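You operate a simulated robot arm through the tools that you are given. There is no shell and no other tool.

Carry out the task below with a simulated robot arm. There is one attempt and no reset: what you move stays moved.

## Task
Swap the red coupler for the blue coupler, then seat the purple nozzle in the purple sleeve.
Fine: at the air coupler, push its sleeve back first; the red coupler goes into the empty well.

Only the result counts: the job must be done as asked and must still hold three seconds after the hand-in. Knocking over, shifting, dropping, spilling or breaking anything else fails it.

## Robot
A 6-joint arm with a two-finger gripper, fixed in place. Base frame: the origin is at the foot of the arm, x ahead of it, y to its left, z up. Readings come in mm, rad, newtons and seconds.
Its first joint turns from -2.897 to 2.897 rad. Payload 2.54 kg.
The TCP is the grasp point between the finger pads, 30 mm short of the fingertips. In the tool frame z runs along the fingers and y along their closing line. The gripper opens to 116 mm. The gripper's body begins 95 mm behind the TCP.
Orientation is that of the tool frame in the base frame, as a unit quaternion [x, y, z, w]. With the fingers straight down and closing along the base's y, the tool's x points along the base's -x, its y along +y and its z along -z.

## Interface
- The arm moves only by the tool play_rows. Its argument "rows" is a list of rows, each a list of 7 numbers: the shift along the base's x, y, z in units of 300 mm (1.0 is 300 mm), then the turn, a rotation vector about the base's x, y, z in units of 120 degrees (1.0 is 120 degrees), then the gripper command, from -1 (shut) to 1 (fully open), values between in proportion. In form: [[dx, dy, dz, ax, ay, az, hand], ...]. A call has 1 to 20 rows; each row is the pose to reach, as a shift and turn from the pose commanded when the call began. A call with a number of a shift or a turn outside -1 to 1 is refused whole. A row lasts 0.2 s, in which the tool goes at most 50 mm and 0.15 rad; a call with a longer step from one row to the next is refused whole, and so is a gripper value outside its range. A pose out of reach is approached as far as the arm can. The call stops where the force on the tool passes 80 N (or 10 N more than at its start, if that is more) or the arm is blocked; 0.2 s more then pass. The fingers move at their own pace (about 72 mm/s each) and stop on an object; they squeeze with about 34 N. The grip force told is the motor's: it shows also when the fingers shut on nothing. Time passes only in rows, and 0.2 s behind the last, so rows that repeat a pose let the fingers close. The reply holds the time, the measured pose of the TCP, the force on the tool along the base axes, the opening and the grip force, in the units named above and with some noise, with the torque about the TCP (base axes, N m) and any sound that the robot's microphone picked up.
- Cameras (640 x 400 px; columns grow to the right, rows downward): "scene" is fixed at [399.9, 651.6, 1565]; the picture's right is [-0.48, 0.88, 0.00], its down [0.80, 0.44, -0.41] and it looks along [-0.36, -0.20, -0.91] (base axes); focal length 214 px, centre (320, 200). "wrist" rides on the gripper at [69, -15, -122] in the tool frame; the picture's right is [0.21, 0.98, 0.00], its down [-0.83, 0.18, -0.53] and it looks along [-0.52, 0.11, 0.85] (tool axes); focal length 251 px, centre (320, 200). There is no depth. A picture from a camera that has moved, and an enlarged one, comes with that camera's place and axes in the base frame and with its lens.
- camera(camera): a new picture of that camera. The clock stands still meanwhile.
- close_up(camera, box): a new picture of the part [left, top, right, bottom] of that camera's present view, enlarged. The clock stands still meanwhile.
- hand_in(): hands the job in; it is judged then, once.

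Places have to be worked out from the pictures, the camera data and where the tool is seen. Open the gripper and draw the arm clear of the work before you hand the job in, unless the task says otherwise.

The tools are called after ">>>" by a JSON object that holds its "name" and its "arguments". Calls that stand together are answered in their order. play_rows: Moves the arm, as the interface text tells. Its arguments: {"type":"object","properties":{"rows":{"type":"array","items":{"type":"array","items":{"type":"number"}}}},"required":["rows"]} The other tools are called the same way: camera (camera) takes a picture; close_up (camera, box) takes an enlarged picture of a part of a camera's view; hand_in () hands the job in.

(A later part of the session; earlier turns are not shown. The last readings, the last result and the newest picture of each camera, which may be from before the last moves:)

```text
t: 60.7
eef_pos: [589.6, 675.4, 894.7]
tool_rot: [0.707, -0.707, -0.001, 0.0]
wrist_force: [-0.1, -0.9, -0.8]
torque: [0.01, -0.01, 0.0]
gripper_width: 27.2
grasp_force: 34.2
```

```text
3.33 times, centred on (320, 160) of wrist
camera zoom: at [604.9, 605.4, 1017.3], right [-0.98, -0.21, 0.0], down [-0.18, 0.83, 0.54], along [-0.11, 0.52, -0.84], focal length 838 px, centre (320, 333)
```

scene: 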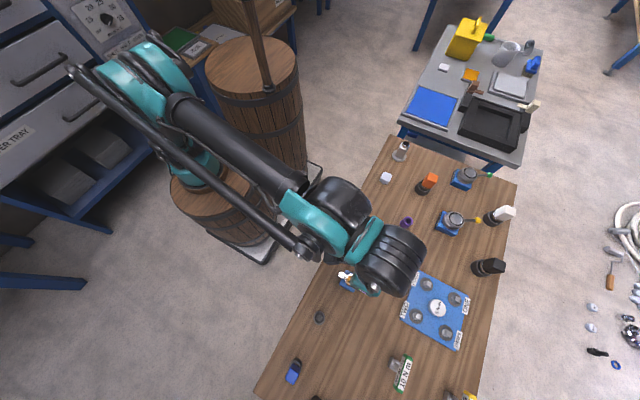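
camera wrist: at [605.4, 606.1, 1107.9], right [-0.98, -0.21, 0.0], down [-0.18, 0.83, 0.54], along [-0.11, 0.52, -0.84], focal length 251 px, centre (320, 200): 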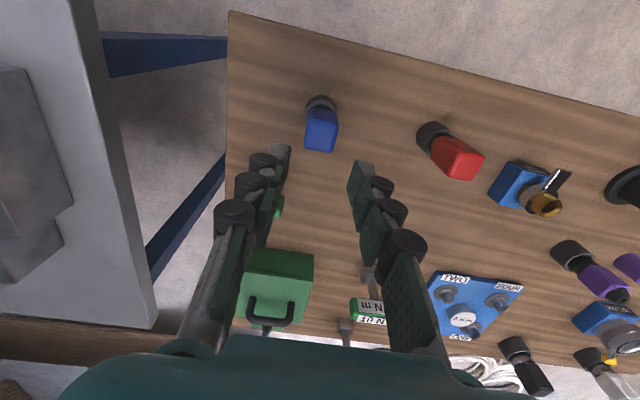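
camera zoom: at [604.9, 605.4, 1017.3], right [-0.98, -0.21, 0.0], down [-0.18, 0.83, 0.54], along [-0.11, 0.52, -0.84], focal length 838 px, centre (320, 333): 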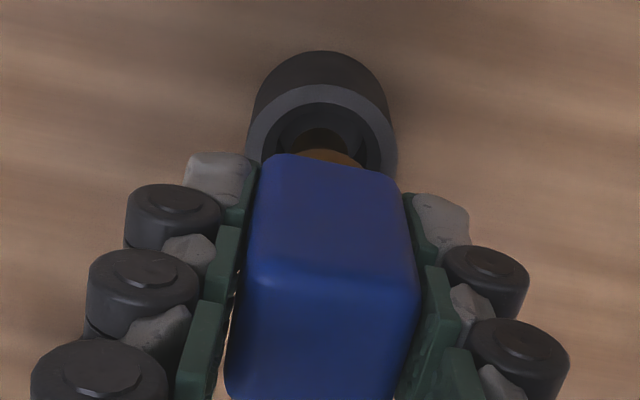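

Blue follows freely in the grip. I lift it fully clear and carry it back toward the air coupler at a safe height.

>>> {"name": "play_rows", "arguments": {"rows": [[0, 0, 0.1, 0, 0, 0, -1], [0, 0, 0.22, 0, 0, 0, -1], [0, 0, 0.35, 0, 0, 0, -1], [0, 0, 0.42, 0, 0, 0, -1], [-0.13, 0.016, 0.45, 0, 0, 0, -1], [-0.28, 0.035, 0.45, 0, 0, 0, -1], [-0.43, 0.053, 0.45, 0, 0, 0, -1], [-0.58, 0.07, 0.45, 0, 0, 0, -1], [-0.73, 0.09, 0.45, 0, 0, 0, -1], [-0.86, 0.105, 0.45, 0, 0, 0, -1], [-0.93, 0.115, 0.45, 0, 0, 0, -1], [-0.93, 0.115, 0.45, 0, 0, 0, -1], [-0.93, 0.115, 0.45, 0, 0, 0, -1]]}}

>>> {"name": "camera", "arguments": {"camera": "wrist"}}

>>> {"name": "close_up", "arguments": {"camera": "wrist", "box": [260, 50, 380, 190]}}

```text
t: 63.5
eef_pos: [311.9, 708.9, 1031.1]
tool_rot: [0.707, -0.707, -0.001, -0.001]
wrist_force: [0.0, 0.7, -1.4]
torque: [-0.02, -0.01, 0.04]
gripper_width: 27.1
grasp_force: 33.8
```

```text
taken
camera wrist: at [326.2, 639.8, 1153.2], right [-0.98, -0.21, 0.0], down [-0.18, 0.83, 0.54], along [-0.11, 0.52, -0.84], focal length 251 px, centre (320, 200)
```

wrist: 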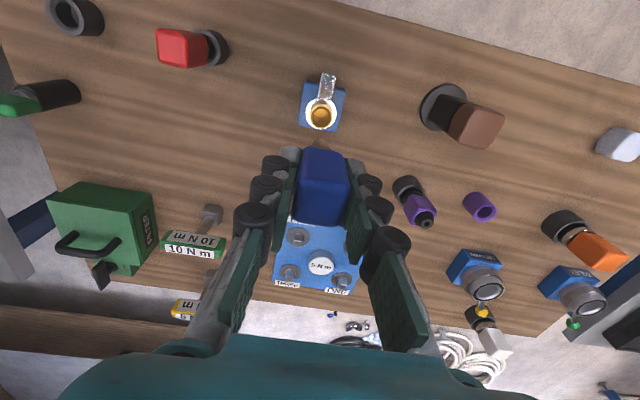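

```text
2.86 times, centred on (320, 120) of wrist
camera zoom: at [326.2, 639.8, 1153.2], right [-0.98, -0.21, 0.0], down [-0.18, 0.83, 0.54], along [-0.11, 0.52, -0.84], focal length 718 px, centre (320, 429)
```

zoom: 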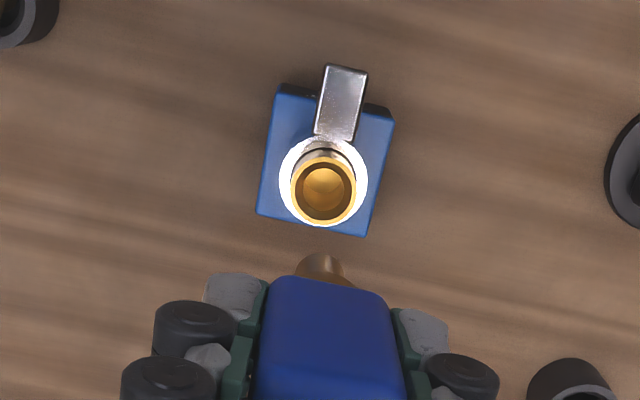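

The socket mouth is right under the TCP axis (≈1 mm). I descend until the plug end is just above the mouth and check.

>>> {"name": "play_rows", "arguments": {"rows": [[-0.003, 0, -0.08, 0, 0, 0, -1], [-0.003, 0, -0.17, 0, 0, 0, -1], [-0.003, 0, -0.25, 0, 0, 0, -1], [-0.003, 0, -0.265, 0, 0, 0, -1], [-0.003, 0, -0.265, 0, 0, 0, -1]]}}

>>> {"name": "close_up", "arguments": {"camera": "wrist", "box": [260, 80, 380, 200]}}

```text
t: 64.7
eef_pos: [311.9, 708.8, 951.2]
tool_rot: [0.707, -0.707, -0.001, -0.001]
wrist_force: [0.1, -0.2, -0.5]
torque: [0.03, 0.02, 0.01]
gripper_width: 27.1
grasp_force: 34.1
```

```text
3.33 times, centred on (320, 140) of wrist
camera zoom: at [326.2, 639.2, 1073.4], right [-0.98, -0.21, 0.0], down [-0.18, 0.83, 0.54], along [-0.11, 0.52, -0.84], focal length 838 px, centre (320, 400)
```

zoom: 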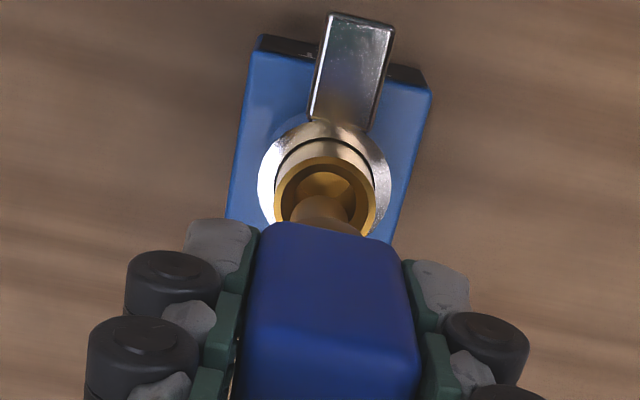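

Aligned within ~1–2 mm of the funnel mouth. I nudge +1 mm in y and lower the plug into the socket in small steps.

>>> {"name": "play_rows", "arguments": {"rows": [[0, 0.004, -0.02, 0, 0, 0, -1], [0, 0.004, -0.04, 0, 0, 0, -1], [0, 0.004, -0.055, 0, 0, 0, -1], [0, 0.004, -0.07, 0, 0, 0, -1], [0, 0.004, -0.08, 0, 0, 0, -1]]}}

>>> {"name": "close_up", "arguments": {"camera": "wrist", "box": [260, 90, 380, 200]}}

```text
t: 65.9
eef_pos: [310.2, 710.4, 929.7]
tool_rot: [0.707, -0.707, 0.0, 0.0]
wrist_force: [-8.2, -15.2, 5.0]
torque: [-0.95, 0.48, 0.0]
gripper_width: 26.9
grasp_force: 33.8
```

```text
3.64 times, centred on (320, 145) of wrist
camera zoom: at [325.5, 641.3, 1051.3], right [-0.98, -0.21, 0.0], down [-0.18, 0.83, 0.53], along [-0.12, 0.52, -0.85], focal length 914 px, centre (320, 400)
```

zoom: 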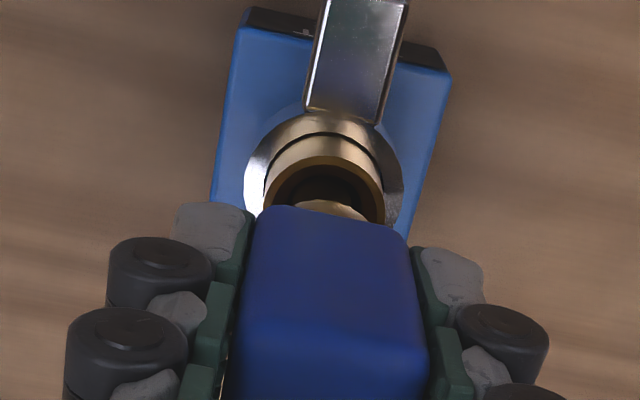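

A lateral force of −15 N in y (and −8 in x) shows the plug bearing on the funnel's +y side. I shift about 1.5 mm toward −y and 0.8 mm toward −x.

>>> {"name": "play_rows", "arguments": {"rows": [[-0.002, -0.003, 0, 0, 0, 0, -1], [-0.003, -0.005, 0, 0, 0, 0, -1], [-0.003, -0.005, 0, 0, 0, 0, -1]]}}

```text
t: 66.7
eef_pos: [311.5, 710.5, 927.9]
tool_rot: [-0.707, 0.707, 0.0, 0.0]
wrist_force: [-2.1, 0.2, -1.2]
torque: [0.03, 0.1, 0.02]
gripper_width: 27.1
grasp_force: 34.5
```

Lateral forces are nearly gone. I continue lowering in small steps.

>>> {"name": "play_rows", "arguments": {"rows": [[0, 0, -0.01, 0, 0, 0, -1], [0, 0, -0.02, 0, 0, 0, -1], [0, 0, -0.03, 0, 0, 0, -1]]}}

>>> {"name": "close_up", "arguments": {"camera": "wrist", "box": [260, 90, 380, 200]}}

```text
t: 67.5
eef_pos: [310.0, 709.5, 919.1]
tool_rot: [-0.707, 0.707, 0.001, 0.0]
wrist_force: [0.7, -0.5, -1.1]
torque: [-0.02, 0.0, -0.03]
gripper_width: 27.0
grasp_force: 33.8
```

```text
3.64 times, centred on (320, 145) of wrist
camera zoom: at [325.0, 640.2, 1041.9], right [-0.98, -0.21, 0.0], down [-0.18, 0.83, 0.54], along [-0.11, 0.52, -0.84], focal length 914 px, centre (320, 400)
```

zoom: 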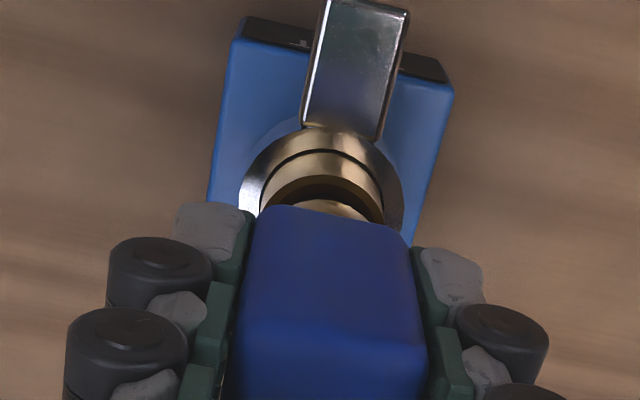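

It slides in freely. I keep going toward the seat (expected TCP ≈ 904), watching the force.

>>> {"name": "play_rows", "arguments": {"rows": [[0, 0, -0.008, 0, 0, 0, -1], [0, 0, -0.016, 0, 0, 0, -1], [0, 0, -0.024, 0, 0, 0, -1]]}}

```text
t: 68.3
eef_pos: [309.5, 708.8, 912.7]
tool_rot: [-0.707, 0.707, 0.0, 0.001]
wrist_force: [0.7, 0.6, 6.2]
torque: [0.05, -0.04, 0.01]
gripper_width: 27.0
grasp_force: 33.7
```

>>> {"name": "play_rows", "arguments": {"rows": [[0, 0, -0.005, 0, 0, 0, -1], [0, 0, -0.01, 0, 0, 0, -1]]}}

>>> {"name": "close_up", "arguments": {"camera": "wrist", "box": [260, 90, 380, 200]}}

```text
t: 68.9
eef_pos: [311.0, 709.2, 910.3]
tool_rot: [0.707, -0.707, -0.001, 0.0]
wrist_force: [0.4, 2.1, 27.5]
torque: [0.04, 0.0, -0.01]
gripper_width: 27.2
grasp_force: 33.6
```

```text
3.64 times, centred on (320, 145) of wrist
camera zoom: at [324.5, 640.0, 1032.3], right [-0.98, -0.21, 0.0], down [-0.18, 0.82, 0.54], along [-0.11, 0.52, -0.84], focal length 914 px, centre (320, 400)
```

zoom: 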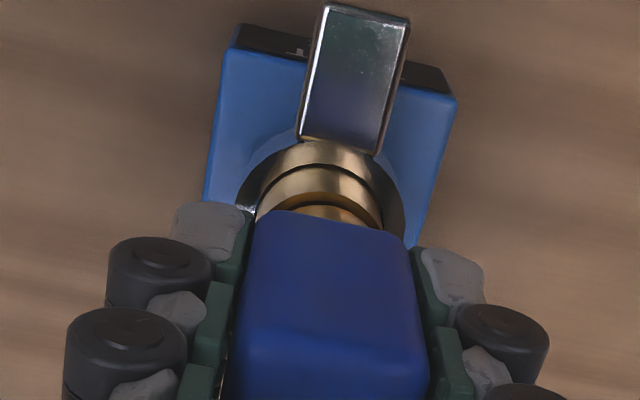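

There is 27 N resistance around 6 mm above where I expect the seat. I push a little further and look for a click or movement.

>>> {"name": "play_rows", "arguments": {"rows": [[0, 0, -0.004, 0, 0, 0, -1], [0, 0, -0.007, 0, 0, 0, -1]]}}

```text
t: 69.5
eef_pos: [309.7, 709.1, 906.7]
tool_rot: [-0.707, 0.707, 0.001, 0.001]
wrist_force: [3.1, 5.3, 27.8]
torque: [0.08, -0.03, 0.0]
gripper_width: 26.9
grasp_force: 34.5
```

It moved further at the same force. I continue in small steps.

>>> {"name": "play_rows", "arguments": {"rows": [[0, 0, -0.004, 0, 0, 0, -1], [0, 0, -0.008, 0, 0, 0, -1]]}}

>>> {"name": "close_up", "arguments": {"camera": "wrist", "box": [260, 90, 380, 200]}}

```text
t: 70.1
eef_pos: [310.1, 709.0, 905.8]
tool_rot: [-0.707, 0.708, 0.001, -0.001]
wrist_force: [0.0, -0.2, 27.3]
torque: [-0.05, 0.12, -0.02]
gripper_width: 26.9
grasp_force: 34.2
```

```text
3.64 times, centred on (320, 145) of wrist
camera zoom: at [324.4, 639.6, 1027.1], right [-0.98, -0.21, 0.0], down [-0.18, 0.83, 0.54], along [-0.11, 0.52, -0.84], focal length 914 px, centre (320, 400)
```

zoom: 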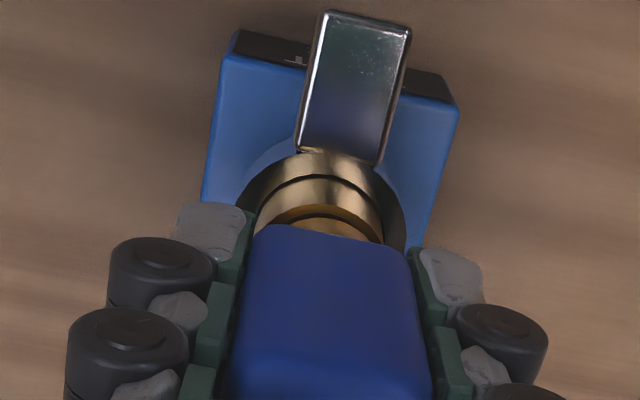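

The cap is now slipping up in the grip at ~27 N: the plug is blocked a few millimetres above its seat. I release it (it stands in the socket), rise, close the fingers and will press on the cap's top instead.

>>> {"name": "play_rows", "arguments": {"rows": [[0, 0, 0.006, 0, 0, 0, -1], [0, 0, 0.008, 0, 0, 0, -0.6], [0, 0, 0.008, 0, 0, 0, -0.35], [0, 0, 0.008, 0, 0, 0, -0.3], [0, 0, 0.08, 0, 0, 0, -0.3], [0, 0, 0.2, 0, 0, 0, -0.3], [0, 0, 0.3, 0, 0, 0, -0.3], [0, 0, 0.3, 0, 0, 0, -0.6], [0, 0, 0.3, 0, 0, 0, -1], [0, 0, 0.3, 0, 0, 0, -1]]}}

>>> {"name": "close_up", "arguments": {"camera": "wrist", "box": [260, 80, 380, 200]}}

>>> {"name": "close_up", "arguments": {"camera": "scene", "box": [325, 255, 375, 300]}}

```text
t: 72.3
eef_pos: [313.6, 712.3, 994.5]
tool_rot: [0.707, -0.707, 0.0, 0.0]
wrist_force: [0.1, 0.6, 1.1]
torque: [0.01, -0.01, 0.02]
gripper_width: 0.1
grasp_force: 29.1
```

```text
3.33 times, centred on (320, 140) of wrist
camera zoom: at [328.5, 642.9, 1117.3], right [-0.98, -0.21, 0.0], down [-0.18, 0.83, 0.54], along [-0.11, 0.52, -0.84], focal length 838 px, centre (320, 400)
```

zoom: 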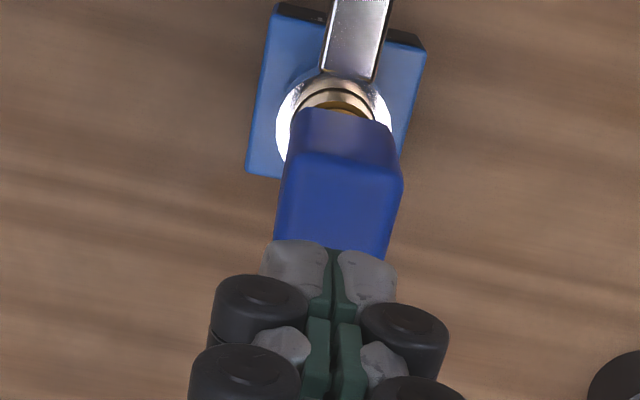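

```text
8.89 times, centred on (350, 278) of scene
camera zoom: at [399.9, 651.6, 1565.0], right [-0.48, 0.88, 0.0], down [0.8, 0.44, -0.41], along [-0.36, -0.2, -0.91], focal length 1906 px, centre (53, -489)
```

zoom: 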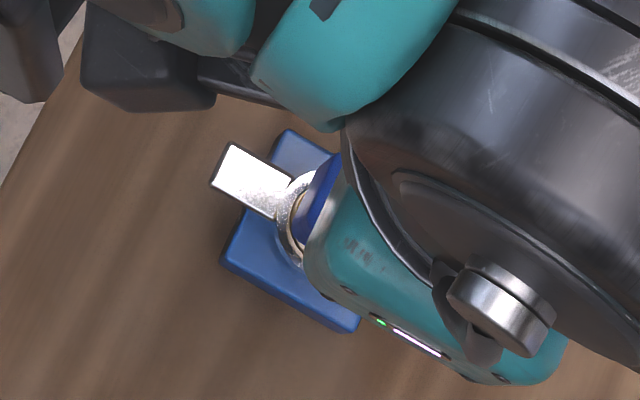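

Blue stands upright in the socket; the TCP is ~3–4 mm off in +x/+y. I correct and press down gently on the cap's top with the closed fingers.

>>> {"name": "play_rows", "arguments": {"rows": [[-0.012, -0.01, -0.05, 0, 0, 0, -1], [-0.012, -0.01, -0.09, 0, 0, 0, -1], [-0.012, -0.01, -0.1, 0, 0, 0, -1], [-0.012, -0.01, -0.108, 0, 0, 0, -1], [-0.012, -0.01, -0.116, 0, 0, 0, -1]]}}

>>> {"name": "close_up", "arguments": {"camera": "wrist", "box": [260, 80, 380, 200]}}

```text
t: 73.5
eef_pos: [306.6, 707.8, 959.1]
tool_rot: [-0.707, 0.708, 0.001, 0.001]
wrist_force: [0.3, 0.2, 0.6]
torque: [0.0, 0.01, 0.0]
gripper_width: 0.1
grasp_force: 28.8
```

```text
3.33 times, centred on (320, 140) of wrist
camera zoom: at [321.9, 637.7, 1081.6], right [-0.98, -0.21, 0.0], down [-0.18, 0.83, 0.54], along [-0.11, 0.52, -0.84], focal length 838 px, centre (320, 400)
```

zoom: 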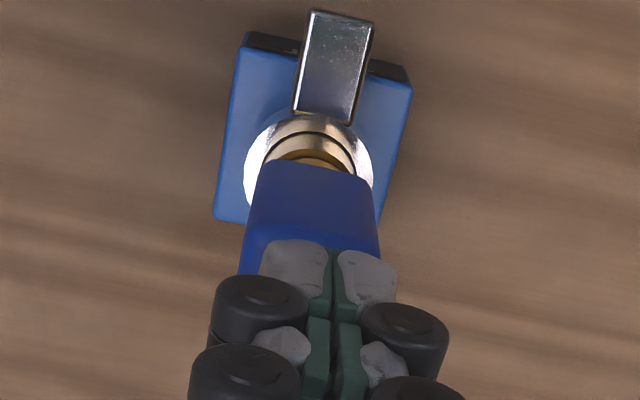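

Not yet in contact. I shift +2 mm in x and continue down in small steps.

>>> {"name": "play_rows", "arguments": {"rows": [[0.006, 0.003, 0, 0, 0, 0, -1], [0.006, 0.003, -0.008, 0, 0, 0, -1], [0.006, 0.003, -0.016, 0, 0, 0, -1], [0.006, 0.003, -0.022, 0, 0, 0, -1]]}}

```text
t: 74.5
eef_pos: [308.1, 706.7, 955.7]
tool_rot: [-0.707, 0.708, 0.001, 0.002]
wrist_force: [4.7, 15.4, 61.3]
torque: [0.42, -0.13, 0.05]
gripper_width: 6.2
grasp_force: 28.5
```

61 N with the cap top at ~926, still ~5 mm above the red coupler's seated height (921). I ease off; next I press the tab fully back, since insertion seems to need the sleeve back too.

>>> {"name": "play_rows", "arguments": {"rows": [[0, 0, 0.02, 0, 0, 0, -1], [0, 0, 0.06, 0, 0, 0, -1], [0, 0, 0.12, 0, 0, 0, -1], [0, 0, 0.12, 0, 0, 0, -1]]}}

>>> {"name": "close_up", "arguments": {"camera": "wrist", "box": [260, 80, 380, 200]}}

```text
t: 75.5
eef_pos: [308.3, 707.0, 989.4]
tool_rot: [0.707, -0.707, -0.001, -0.001]
wrist_force: [-0.2, -0.1, 0.3]
torque: [0.0, -0.02, 0.0]
gripper_width: 0.0
grasp_force: 28.4
```

```text
3.33 times, centred on (320, 140) of wrist
camera zoom: at [324.0, 637.1, 1111.3], right [-0.98, -0.21, 0.0], down [-0.18, 0.83, 0.54], along [-0.11, 0.52, -0.84], focal length 838 px, centre (320, 400)
```

zoom: 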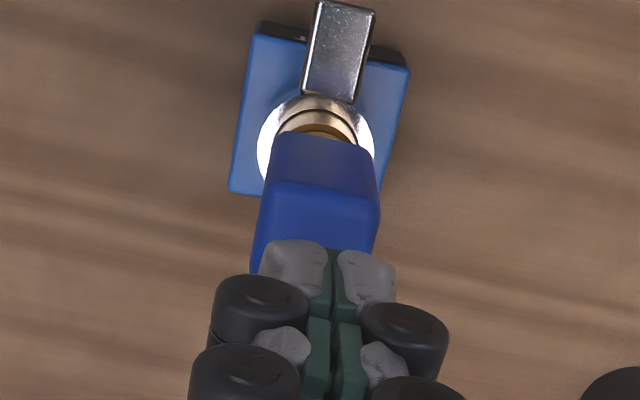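

To judge precisely whether blue is seated, I draw the arm aside and compare the scene view with the original picture of the seated red coupler.

>>> {"name": "play_rows", "arguments": {"rows": [[-0.15, 0, 0.05, 0, 0, 0, -1], [-0.3, 0, 0.05, 0, 0, 0, -1], [-0.45, 0, 0.05, 0, 0, 0, -1], [-0.55, 0, 0.05, 0, 0, 0, -1], [-0.55, 0, 0.05, 0, 0, 0, -1]]}}

>>> {"name": "close_up", "arguments": {"camera": "scene", "box": [335, 265, 365, 297]}}

>>> {"name": "close_up", "arguments": {"camera": "scene", "box": [280, 290, 360, 400]}}

```text
t: 76.7
eef_pos: [143.3, 705.7, 1003.8]
tool_rot: [-0.707, 0.708, 0.001, 0.0]
wrist_force: [0.1, 0.6, -1.3]
torque: [0.01, 0.01, 0.01]
gripper_width: 0.0
grasp_force: 29.0
```

```text
12.50 times, centred on (350, 281) of scene
camera zoom: at [399.9, 651.6, 1565.0], right [-0.48, 0.88, 0.0], down [0.8, 0.44, -0.41], along [-0.36, -0.2, -0.91], focal length 2681 px, centre (-55, -812)
```

zoom: 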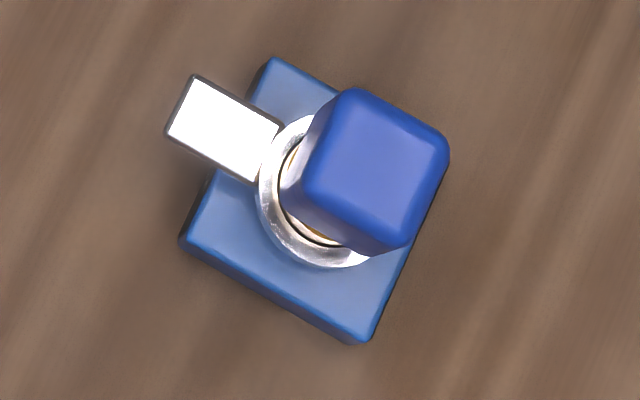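

```text
3.64 times, centred on (320, 345) of scene
camera zoom: at [399.9, 651.6, 1565.0], right [-0.48, 0.88, 0.0], down [0.8, 0.44, -0.41], along [-0.36, -0.2, -0.91], focal length 780 px, centre (320, -327)
```

zoom: 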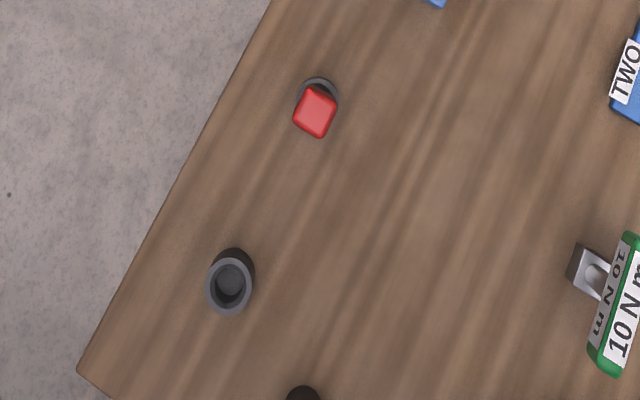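

Blue sits slightly higher than red did, so it isn't latched yet. I go back to the tab, press the sleeve fully back, and see how blue responds.

>>> {"name": "play_rows", "arguments": {"rows": [[0.14, -0.05, 0, 0, 0, 0, -1], [0.28, -0.097, 0, 0, 0, 0, -1], [0.42, -0.097, 0, 0, 0, 0, -1], [0.557, -0.097, 0, 0, 0, 0, -1], [0.557, -0.097, -0.05, 0, 0, 0, -1], [0.557, -0.097, -0.1, 0, 0, 0, -1], [0.557, -0.097, -0.1, 0, 0, 0, -1]]}}

>>> {"name": "close_up", "arguments": {"camera": "wrist", "box": [260, 80, 380, 200]}}

```text
t: 78.3
eef_pos: [309.3, 675.9, 973.2]
tool_rot: [0.707, -0.707, 0.0, 0.0]
wrist_force: [0.4, 1.2, -0.6]
torque: [0.01, 0.02, 0.04]
gripper_width: 0.2
grasp_force: 29.0
```

```text
3.33 times, centred on (320, 140) of wrist
camera zoom: at [324.4, 606.4, 1096.6], right [-0.98, -0.21, 0.0], down [-0.18, 0.83, 0.54], along [-0.11, 0.52, -0.84], focal length 838 px, centre (320, 400)
```

zoom: 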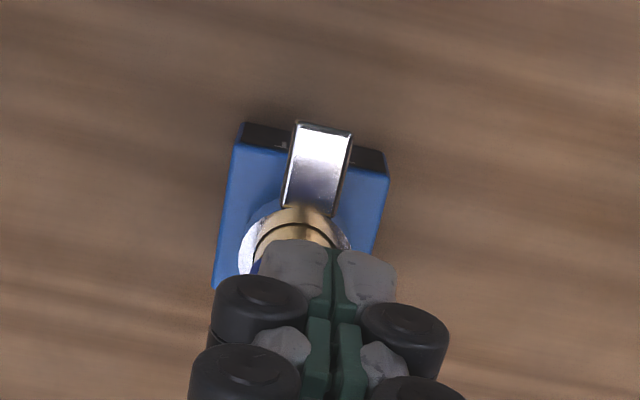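

Aligned over the tab. I descend and press it fully back in stages.

>>> {"name": "play_rows", "arguments": {"rows": [[0.003, -0.005, -0.1, 0, 0, 0, -1], [0.003, -0.005, -0.2, 0, 0, 0, -1], [0.003, -0.005, -0.27, 0, 0, 0, -1], [0.003, -0.005, -0.3, 0, 0, 0, -1], [0.003, -0.005, -0.318, 0, 0, 0, -1], [0.003, -0.005, -0.33, 0, 0, 0, -1], [0.003, -0.005, -0.338, 0, 0, 0, -1]]}}

>>> {"name": "close_up", "arguments": {"camera": "wrist", "box": [260, 100, 380, 220]}}

```text
t: 79.9
eef_pos: [310.0, 676.8, 873.8]
tool_rot: [-0.707, 0.708, 0.001, 0.001]
wrist_force: [0.0, 1.6, 3.4]
torque: [0.01, 0.01, 0.01]
gripper_width: 5.9
grasp_force: 29.1
```

```text
3.33 times, centred on (320, 160) of wrist
camera zoom: at [325.6, 607.0, 995.2], right [-0.98, -0.21, 0.0], down [-0.18, 0.82, 0.54], along [-0.11, 0.52, -0.84], focal length 838 px, centre (320, 333)
```

zoom: 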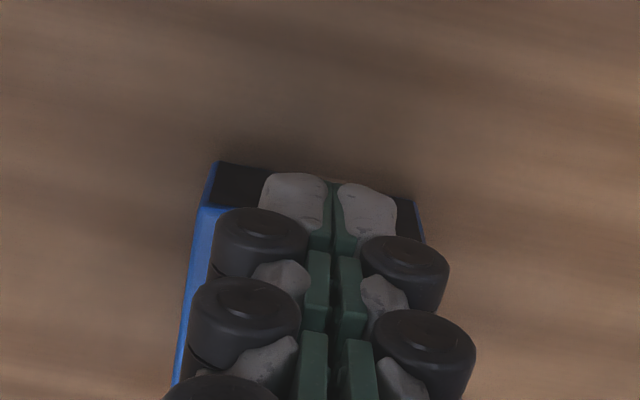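

Continuing to full press and holding for a moment.

>>> {"name": "play_rows", "arguments": {"rows": [[0, 0, -0.007, 0, 0, 0, -1], [0, 0, -0.014, 0, 0, 0, -1], [0, 0, -0.02, 0, 0, 0, -1], [0, 0, -0.02, 0, 0, 0, -1], [0, 0, -0.02, 0, 0, 0, -1]]}}

```text
t: 81.1
eef_pos: [310.5, 677.1, 867.0]
tool_rot: [-0.707, 0.708, 0.001, 0.001]
wrist_force: [1.5, -0.1, 45.6]
torque: [0.0, -0.07, 0.04]
gripper_width: 6.0
grasp_force: 28.2
```

Sleeve fully back (46 N). I lift off and draw aside to check blue's height in the scene view.

>>> {"name": "play_rows", "arguments": {"rows": [[0, 0, 0.03, 0, 0, 0, -1], [0, 0, 0.12, 0, 0, 0, -1], [0, 0, 0.26, 0, 0, 0, -1], [0, 0, 0.4, 0, 0, 0, -1], [-0.15, 0, 0.43, 0, 0, 0, -1], [-0.3, 0, 0.43, 0, 0, 0, -1], [-0.45, 0, 0.43, 0, 0, 0, -1], [-0.55, 0, 0.43, 0, 0, 0, -1], [-0.55, 0, 0.43, 0, 0, 0, -1]]}}

>>> {"name": "close_up", "arguments": {"camera": "scene", "box": [335, 265, 365, 297]}}

>>> {"name": "close_up", "arguments": {"camera": "scene", "box": [343, 270, 359, 286]}}

>>> {"name": "camera", "arguments": {"camera": "wrist"}}

```text
t: 83.1
eef_pos: [151.2, 677.7, 996.0]
tool_rot: [0.708, -0.707, 0.0, -0.001]
wrist_force: [0.3, 0.5, -0.5]
torque: [0.01, -0.03, 0.03]
gripper_width: 0.0
grasp_force: 28.5
```

```text
12.50 times, centred on (350, 281) of scene
camera zoom: at [399.9, 651.6, 1565.0], right [-0.48, 0.88, 0.0], down [0.8, 0.44, -0.41], along [-0.36, -0.2, -0.91], focal length 2681 px, centre (-55, -812)
```

zoom: 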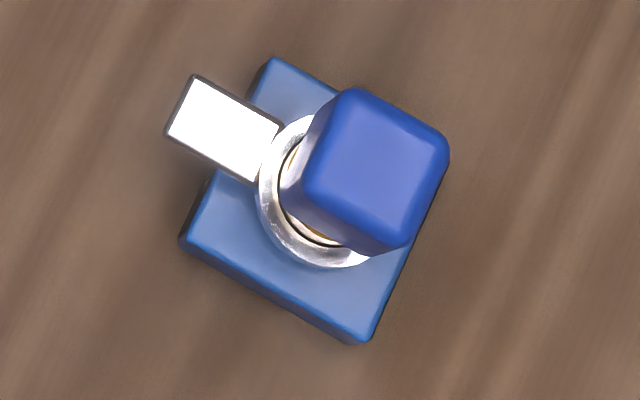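

```text
16.00 times, centred on (351, 278) of scene
camera zoom: at [399.9, 651.6, 1565.0], right [-0.48, 0.88, 0.0], down [0.8, 0.44, -0.41], along [-0.36, -0.2, -0.91], focal length 3432 px, centre (-176, -1048)
```

zoom: 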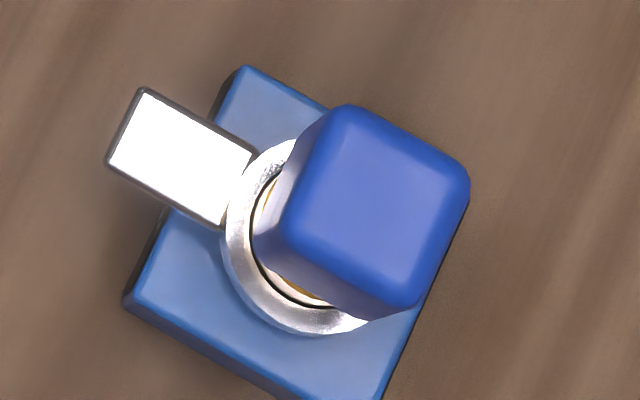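

```text
taken
camera wrist: at [165.0, 608.9, 1117.1], right [-0.98, -0.21, 0.0], down [-0.18, 0.83, 0.54], along [-0.11, 0.52, -0.84], focal length 251 px, centre (320, 200)
```

wrist: 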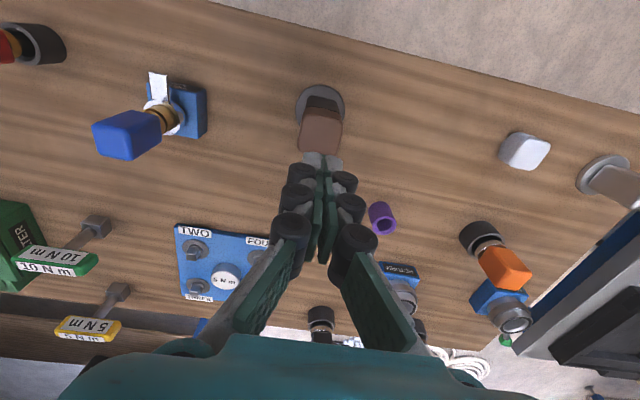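

Blue is unchanged. From here the wrist camera sees it obliquely; I zoom in on the gap between cap and socket.

>>> {"name": "close_up", "arguments": {"camera": "wrist", "box": [85, 65, 215, 165]}}

>>> {"name": "close_up", "arguments": {"camera": "wrist", "box": [130, 90, 195, 140]}}

```text
4.00 times, centred on (150, 115) of wrist
camera zoom: at [165.0, 608.9, 1117.1], right [-0.98, -0.21, 0.0], down [-0.18, 0.83, 0.54], along [-0.11, 0.52, -0.84], focal length 1006 px, centre (1000, 540)
```

zoom: 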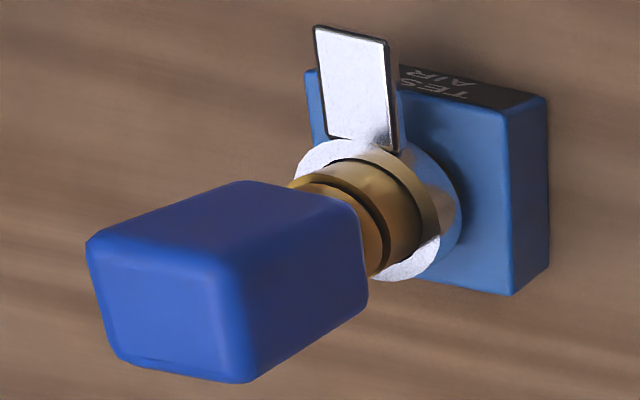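

```text
8.00 times, centred on (162, 115) of wrist
camera zoom: at [165.0, 608.9, 1117.1], right [-0.98, -0.21, 0.0], down [-0.18, 0.83, 0.54], along [-0.11, 0.52, -0.84], focal length 2012 px, centre (1580, 880)
```

zoom: 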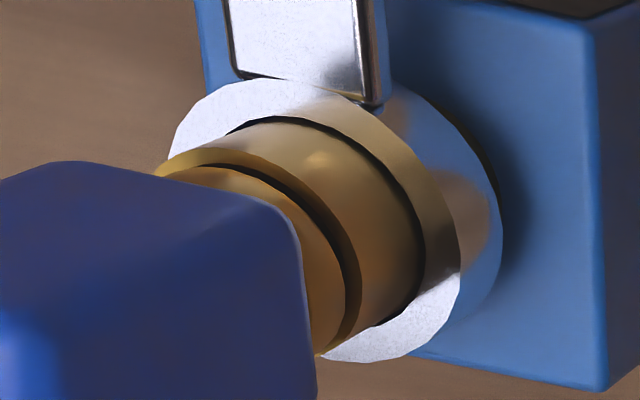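

The side view is good but ambiguous. I replicate my very first viewpoint (same pose and orientation) to compare blue directly with the original seated red picture.

>>> {"name": "play_rows", "arguments": {"rows": [[0.02, 0.004, 0.01, 0, 0, -0.068, -1], [0.04, 0.008, 0.02, 0, 0, -0.136, -1], [0.06, 0.012, 0.03, 0, 0, -0.204, -1], [0.08, 0.016, 0.04, 0, 0, -0.272, -1], [0.1, 0.02, 0.05, 0, 0, -0.34, 0], [0.12, 0.024, 0.053, 0, 0, -0.408, 1], [0.14, 0.028, 0.053, 0, 0, -0.476, 1], [0.16, 0.032, 0.053, 0, 0, -0.544, 1], [0.18, 0.036, 0.053, 0, 0, -0.612, 1], [0.2, 0.04, 0.053, 0, 0, -0.68, 1], [0.203, 0.04, 0.053, 0, 0, -0.75, 1], [0.203, 0.04, 0.053, 0, 0, -0.75, 1], [0.203, 0.04, 0.053, 0, 0, -0.75, 1]]}}

>>> {"name": "close_up", "arguments": {"camera": "wrist", "box": [280, 155, 345, 245]}}

>>> {"name": "close_up", "arguments": {"camera": "wrist", "box": [280, 175, 330, 207]}}

```text
t: 85.9
eef_pos: [207.9, 690.4, 1010.3]
tool_rot: [0.001, 1.0, 0.0, 0.001]
wrist_force: [0.6, -0.3, -0.6]
torque: [0.03, 0.01, -0.03]
gripper_width: 115.6
grasp_force: 0.0
```

```text
4.44 times, centred on (312, 200) of wrist
camera zoom: at [138.3, 674.6, 1133.9], right [-0.21, 0.98, 0.0], down [0.83, 0.18, 0.54], along [0.52, 0.11, -0.84], focal length 1118 px, centre (353, 200)
```

zoom: 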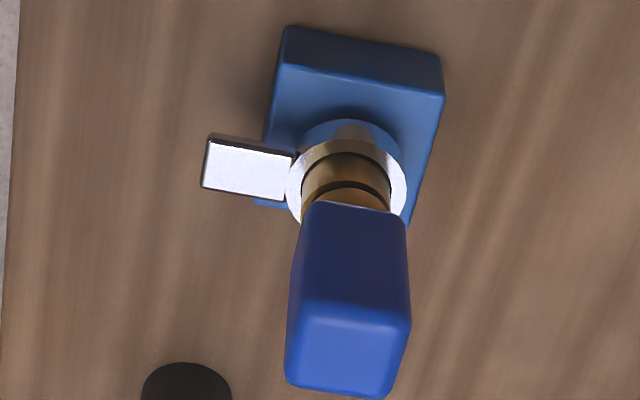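

```text
12.50 times, centred on (305, 191) of wrist
camera zoom: at [138.3, 674.6, 1133.9], right [-0.21, 0.98, 0.0], down [0.83, 0.18, 0.54], along [0.52, 0.11, -0.84], focal length 3143 px, centre (508, 312)
```

zoom: 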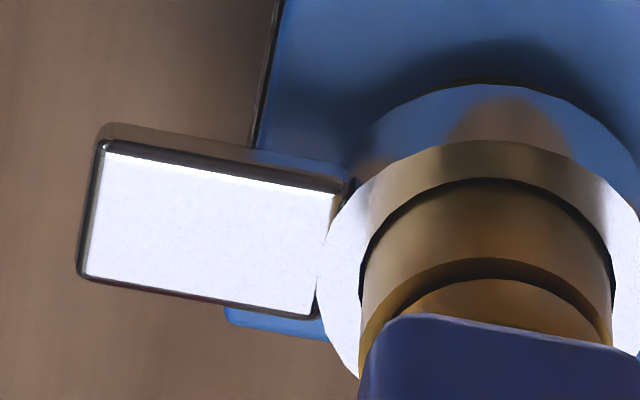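

Blue is only about 2 mm above the seated position (the shoulder gap is slightly wider). I go above it with closed fingers to push it down more firmly at its centre.

>>> {"name": "play_rows", "arguments": {"rows": [[0.1, 0.02, 0, 0, 0, 0, -1], [0.22, 0.04, 0, 0, 0, 0, -1], [0.345, 0.065, 0, 0, 0, 0, -1], [0.345, 0.065, -0.06, 0, 0, 0, -1], [0.345, 0.065, -0.1, 0, 0, 0, -1], [0.345, 0.065, -0.1, 0, 0, 0, -1], [0.345, 0.065, -0.1, 0, 0, 0, -1]]}}

>>> {"name": "close_up", "arguments": {"camera": "wrist", "box": [260, 80, 380, 200]}}

```text
t: 87.5
eef_pos: [312.7, 707.8, 979.8]
tool_rot: [0.0, 1.0, 0.0, 0.001]
wrist_force: [-0.3, 1.1, -0.4]
torque: [0.01, -0.01, 0.01]
gripper_width: 0.0
grasp_force: 28.3
```

```text
3.33 times, centred on (320, 140) of wrist
camera zoom: at [241.8, 692.3, 1103.0], right [-0.21, 0.98, 0.0], down [0.83, 0.18, 0.54], along [0.52, 0.11, -0.84], focal length 838 px, centre (320, 400)
```

zoom: 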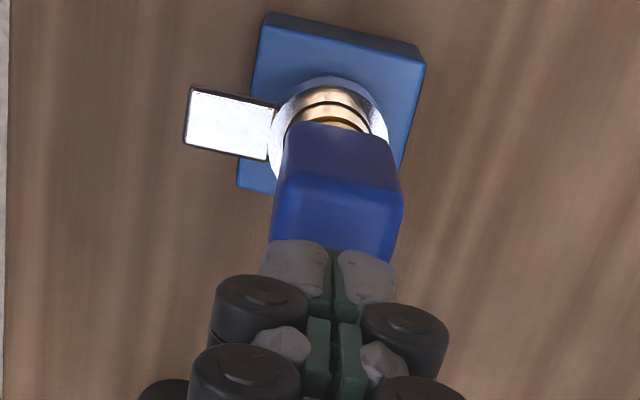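

I shift ~3 mm toward +y to centre on the cap, then press down in small steps.

>>> {"name": "play_rows", "arguments": {"rows": [[-0.003, 0.01, -0.03, 0, 0, 0, -1], [-0.003, 0.01, -0.065, 0, 0, 0, -1], [-0.003, 0.01, -0.075, 0, 0, 0, -1], [-0.003, 0.01, -0.075, 0, 0, 0, -1]]}}

>>> {"name": "close_up", "arguments": {"camera": "wrist", "box": [260, 80, 380, 200]}}

```text
t: 88.5
eef_pos: [310.6, 710.8, 959.4]
tool_rot: [-0.001, 1.0, 0.0, 0.0]
wrist_force: [-0.1, 0.4, 0.1]
torque: [-0.05, 0.03, -0.01]
gripper_width: 0.0
grasp_force: 28.6
```

```text
3.33 times, centred on (320, 140) of wrist
camera zoom: at [241.0, 695.7, 1081.3], right [-0.21, 0.98, 0.0], down [0.83, 0.18, 0.54], along [0.52, 0.11, -0.84], focal length 838 px, centre (320, 400)
```

zoom: 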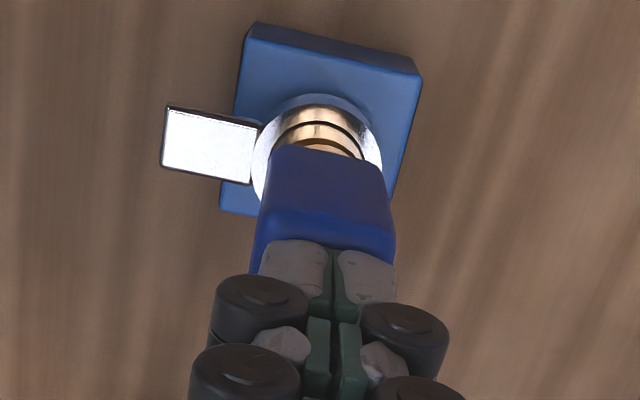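

Now well centred. I press down until the force approaches the limit.

>>> {"name": "play_rows", "arguments": {"rows": [[0, 0, -0.008, 0, 0, 0, -1], [0, 0, -0.016, 0, 0, 0, -1], [0, 0, -0.022, 0, 0, 0, -1], [0, 0, -0.026, 0, 0, 0, -1], [0, 0, -0.03, 0, 0, 0, -1], [0, 0, -0.034, 0, 0, 0, -1]]}}

>>> {"name": "close_up", "arguments": {"camera": "wrist", "box": [260, 80, 380, 200]}}

```text
t: 89.7
eef_pos: [309.3, 711.5, 953.9]
tool_rot: [0.001, 1.0, 0.001, 0.001]
wrist_force: [0.1, -0.2, 29.6]
torque: [-0.02, 0.05, 0.03]
gripper_width: 5.9
grasp_force: 28.2
stopped in row 6: the force on the tool passed its limit at 85 N (the readings are from after the stop); the commanded pose is now the measured one
```

```text
3.33 times, centred on (320, 140) of wrist
camera zoom: at [240.7, 695.1, 1075.7], right [-0.21, 0.98, 0.0], down [0.82, 0.18, 0.54], along [0.52, 0.12, -0.84], focal length 838 px, centre (320, 400)
```

zoom: 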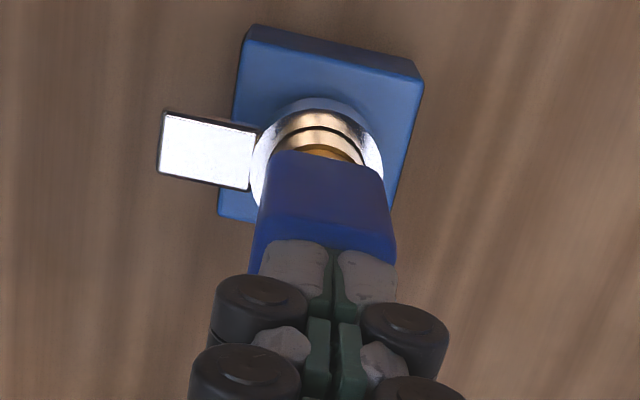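

The push reached 85 N with contact at TCP ≈954. I zoom to see whether the shoulder gap closed.

>>> {"name": "close_up", "arguments": {"camera": "wrist", "box": [295, 105, 345, 135]}}

```text
12.80 times, centred on (320, 120) of wrist
camera zoom: at [240.7, 695.1, 1075.7], right [-0.21, 0.98, 0.0], down [0.82, 0.18, 0.54], along [0.52, 0.12, -0.84], focal length 3218 px, centre (320, 1224)
```

zoom: 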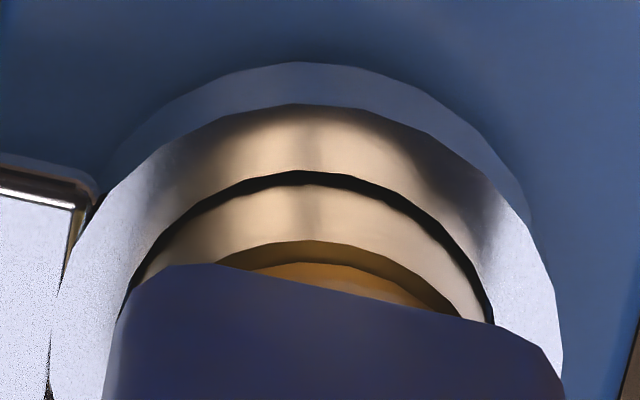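

85 N on top does not move it, so the sleeve must be held back during insertion. I'll use the closing-along-y grip: the left fingertip presses the tab while the squeezed cap is pushed down with it. First I rise, open and descend around the cap.

>>> {"name": "play_rows", "arguments": {"rows": [[0.002, -0.004, 0.03, 0, 0, 0, -1], [0.002, -0.004, 0.1, 0, 0, 0, -0.5], [0.002, -0.004, 0.1, 0, 0, 0, -0.3], [0.002, -0.004, 0.1, 0, 0, 0, -0.3]]}}

>>> {"name": "close_up", "arguments": {"camera": "wrist", "box": [250, 100, 390, 220]}}

```text
t: 90.7
eef_pos: [311.5, 709.1, 983.0]
tool_rot: [0.0, 1.0, 0.001, 0.001]
wrist_force: [-0.3, 0.0, -0.8]
torque: [0.0, 0.01, 0.02]
gripper_width: 40.4
grasp_force: 0.1
```

```text
3.33 times, centred on (320, 160) of wrist
camera zoom: at [242.1, 693.6, 1105.1], right [-0.21, 0.98, 0.0], down [0.82, 0.18, 0.54], along [0.52, 0.12, -0.84], focal length 838 px, centre (320, 333)
```

zoom: 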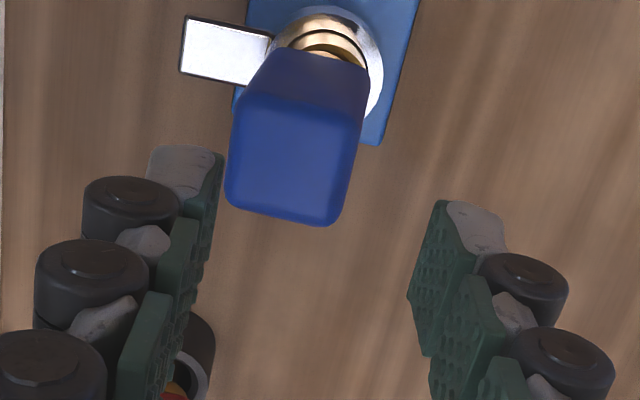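

Blue now leans slightly toward −y after the push. I look closely at its seat.

>>> {"name": "close_up", "arguments": {"camera": "wrist", "box": [280, 95, 350, 175]}}

>>> {"name": "close_up", "arguments": {"camera": "wrist", "box": [300, 98, 340, 125]}}

```text
5.00 times, centred on (315, 135) of wrist
camera zoom: at [242.1, 693.6, 1105.1], right [-0.21, 0.98, 0.0], down [0.82, 0.18, 0.54], along [0.52, 0.12, -0.84], focal length 1257 px, centre (345, 525)
```

zoom: 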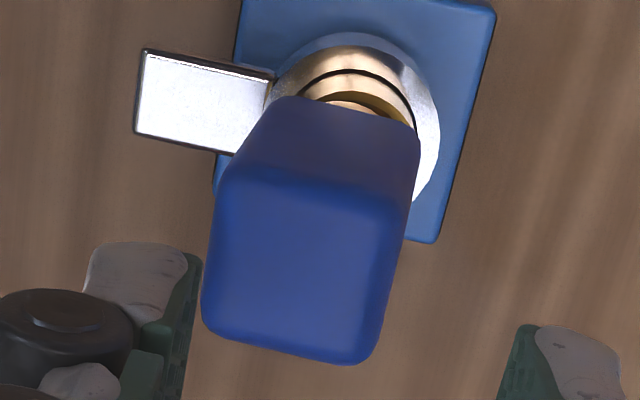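

```text
14.81 times, centred on (320, 112) of wrist
camera zoom: at [242.1, 693.6, 1105.1], right [-0.21, 0.98, 0.0], down [0.82, 0.18, 0.54], along [0.52, 0.12, -0.84], focal length 3725 px, centre (320, 1511)
```

zoom: 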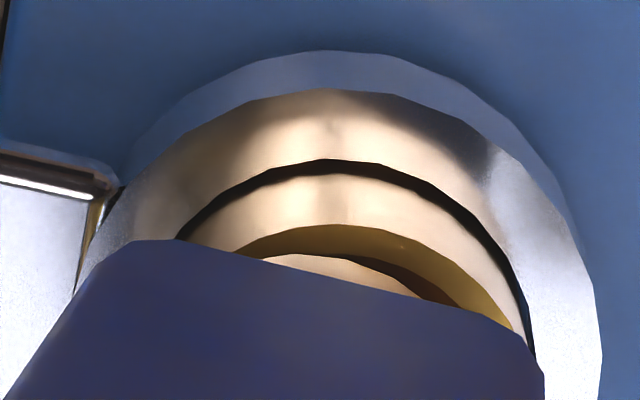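

It is loose and tilted. I descend with a wide opening and close along y, which should straighten it.

>>> {"name": "play_rows", "arguments": {"rows": [[0, 0, 0, 0, 0, 0, 0.1], [0, 0, -0.03, 0, 0, 0, 0.1], [0, 0, -0.12, 0, 0, 0, 0.1], [0, 0, -0.22, 0, 0, 0, 0.1], [0, 0, -0.3, 0, 0, 0, 0.1], [0, 0, -0.3, 0, 0, 0, 0.1]]}}

>>> {"name": "close_up", "arguments": {"camera": "wrist", "box": [240, 100, 400, 220]}}

```text
t: 92.1
eef_pos: [312.5, 708.3, 890.9]
tool_rot: [0.002, 1.0, 0.001, 0.002]
wrist_force: [0.0, -1.2, 0.6]
torque: [-0.01, 0.02, -0.02]
gripper_width: 63.9
grasp_force: 0.0
```

```text
3.33 times, centred on (320, 160) of wrist
camera zoom: at [241.8, 693.9, 1013.4], right [-0.21, 0.98, 0.0], down [0.82, 0.18, 0.54], along [0.52, 0.12, -0.84], focal length 838 px, centre (320, 333)
```

zoom: 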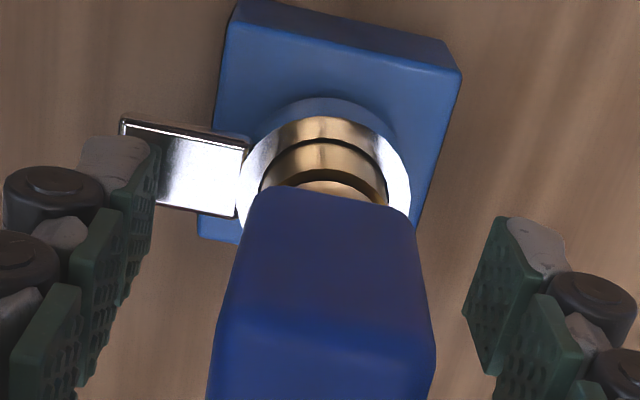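

It now stands straight again between the fingers. I close to a light touch, then lower so the left tip reaches the tab.

>>> {"name": "play_rows", "arguments": {"rows": [[0, 0.002, 0, 0, 0, 0, -0.3], [0, 0.002, 0, 0, 0, 0, -0.5], [0, 0.002, 0, 0, 0, 0, -0.52], [0, 0.002, 0, 0, 0, 0, -0.52]]}}

>>> {"name": "close_up", "arguments": {"camera": "wrist", "box": [250, 100, 390, 220]}}

```text
t: 93.1
eef_pos: [311.6, 711.8, 892.7]
tool_rot: [0.001, 1.0, 0.001, 0.002]
wrist_force: [0.8, -2.9, -3.0]
torque: [-0.01, -0.03, 0.0]
gripper_width: 29.3
grasp_force: 1.2
```

```text
3.33 times, centred on (320, 160) of wrist
camera zoom: at [241.7, 695.1, 1013.8], right [-0.21, 0.98, 0.0], down [0.82, 0.18, 0.54], along [0.52, 0.12, -0.84], focal length 838 px, centre (320, 333)
```

zoom: 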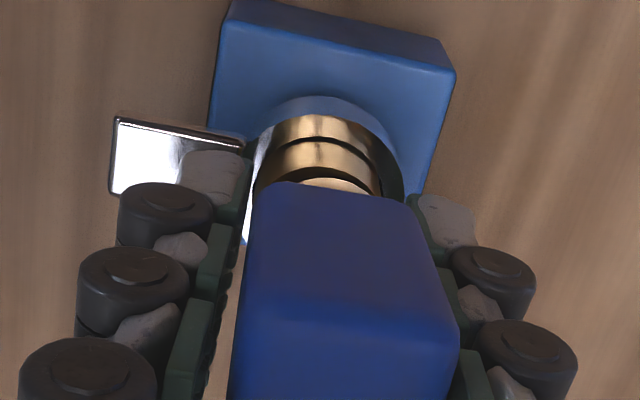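

The cap is loose between the fingers. I squeeze fully to straighten and hold it.

>>> {"name": "play_rows", "arguments": {"rows": [[0, 0, 0, 0, 0, 0, -0.56], [0, 0, 0, 0, 0, 0, -1], [0, 0, 0, 0, 0, 0, -1]]}}

>>> {"name": "close_up", "arguments": {"camera": "wrist", "box": [250, 100, 390, 220]}}

```text
t: 93.9
eef_pos: [311.0, 710.5, 892.1]
tool_rot: [0.001, 1.0, -0.001, 0.001]
wrist_force: [-1.6, -18.3, -10.5]
torque: [-0.65, 0.0, 0.04]
gripper_width: 27.2
grasp_force: 45.1
```

```text
3.33 times, centred on (320, 160) of wrist
camera zoom: at [241.8, 694.5, 1013.9], right [-0.21, 0.98, 0.0], down [0.82, 0.18, 0.54], along [0.52, 0.11, -0.84], focal length 838 px, centre (320, 333)
```

zoom: 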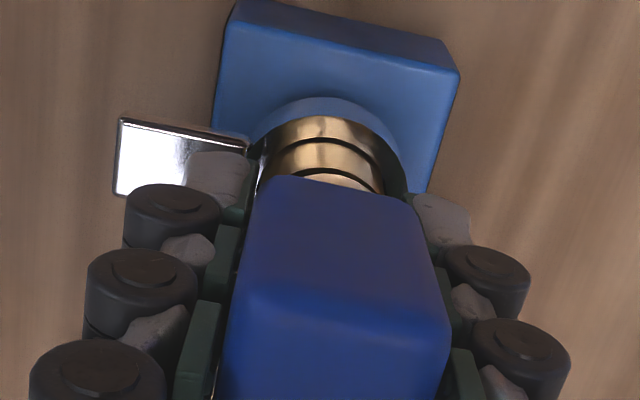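

Now straight, with a −18 N side load (grip centre slightly off). I shift 1.5 mm to −y and zoom on the gap.

>>> {"name": "play_rows", "arguments": {"rows": [[0, -0.004, 0, 0, 0, 0, -1], [0, -0.006, 0, 0, 0, 0, -1]]}}

>>> {"name": "close_up", "arguments": {"camera": "wrist", "box": [295, 125, 350, 165]}}

```text
t: 94.5
eef_pos: [312.3, 710.1, 892.4]
tool_rot: [0.001, 1.0, 0.001, 0.002]
wrist_force: [1.2, -0.6, -7.8]
torque: [0.01, -0.22, -0.13]
gripper_width: 27.2
grasp_force: 44.8
```

```text
10.00 times, centred on (322, 145) of wrist
camera zoom: at [241.7, 694.0, 1013.8], right [-0.21, 0.98, 0.0], down [0.82, 0.18, 0.54], along [0.52, 0.12, -0.84], focal length 2514 px, centre (295, 750)
```

zoom: 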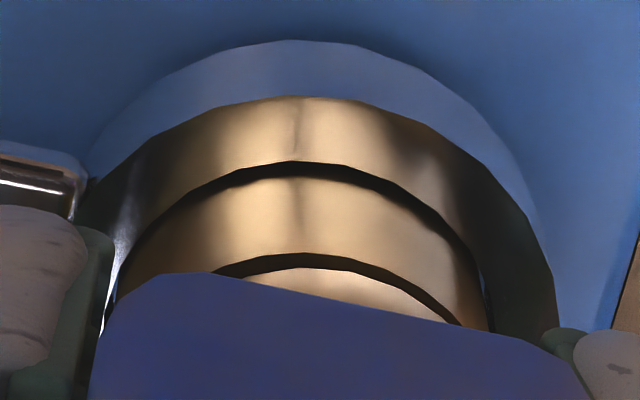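

Side load is gone. A quick gentle test: I lift by 1 mm to see whether it is held (locked) or free.

>>> {"name": "play_rows", "arguments": {"rows": [[0, 0, 0.003, 0, 0, 0, -1], [0, 0, 0.004, 0, 0, 0, -1]]}}

```text
t: 95.1
eef_pos: [312.4, 709.9, 893.0]
tool_rot: [0.002, 1.0, 0.0, 0.001]
wrist_force: [-3.8, -7.9, -42.3]
torque: [0.12, -0.2, -0.04]
gripper_width: 27.4
grasp_force: 44.9
```

−42 N holding force: blue is now locked in the coupler, like red originally was. I ease back, release, and return to the reference viewpoint to verify its seating.

>>> {"name": "play_rows", "arguments": {"rows": [[0, 0, -0.003, 0, 0, 0, -1], [0, 0, -0.004, 0, 0, 0, -0.6], [0, 0, -0.004, 0, 0, 0, -0.35], [0, 0, -0.004, 0, 0, 0, -0.1], [0, 0, 0.0, 0, 0, 0, 0.1], [0, 0, 0.1, 0, 0, 0, 0.1], [0, 0, 0.22, 0, 0, 0, 0.1], [0, 0, 0.34, 0, 0, 0, 0.1], [-0.11, -0.02, 0.38, 0, 0, 0, 0.5], [-0.22, -0.04, 0.38, 0, 0, 0, 1], [-0.34, -0.063, 0.38, 0, 0, 0, 1], [-0.34, -0.063, 0.38, 0, 0, 0, 1], [-0.34, -0.063, 0.38, 0, 0, 0, 1]]}}

>>> {"name": "close_up", "arguments": {"camera": "wrist", "box": [280, 155, 345, 245]}}

>>> {"name": "close_up", "arguments": {"camera": "wrist", "box": [280, 175, 330, 207]}}

>>> {"name": "close_up", "arguments": {"camera": "scene", "box": [335, 265, 365, 297]}}

```text
t: 97.9
eef_pos: [208.5, 691.9, 1010.3]
tool_rot: [0.001, 1.0, 0.0, 0.002]
wrist_force: [0.5, 0.3, -0.9]
torque: [0.01, -0.05, 0.03]
gripper_width: 115.8
grasp_force: 0.1
```

```text
4.44 times, centred on (312, 200) of wrist
camera zoom: at [137.9, 675.8, 1132.4], right [-0.21, 0.98, 0.0], down [0.82, 0.18, 0.54], along [0.52, 0.12, -0.84], focal length 1118 px, centre (353, 200)
```

zoom: 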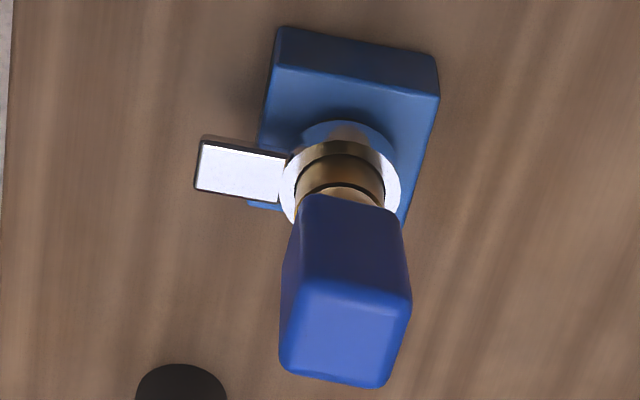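

```text
12.50 times, centred on (305, 191) of wrist
camera zoom: at [137.9, 675.8, 1132.4], right [-0.21, 0.98, 0.0], down [0.82, 0.18, 0.54], along [0.52, 0.12, -0.84], focal length 3143 px, centre (508, 312)
```

zoom: 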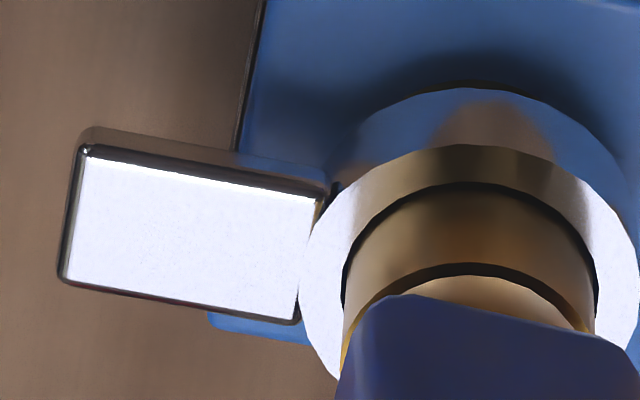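

```text
12.50 times, centred on (350, 281) of scene
camera zoom: at [399.9, 651.6, 1565.0], right [-0.48, 0.88, 0.0], down [0.8, 0.44, -0.41], along [-0.36, -0.2, -0.91], focal length 2681 px, centre (-55, -812)
```

zoom: 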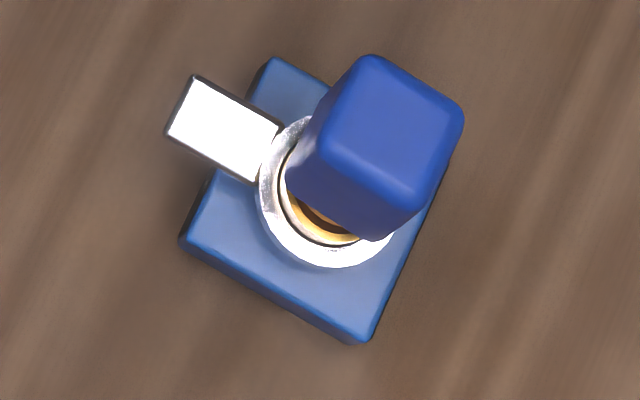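

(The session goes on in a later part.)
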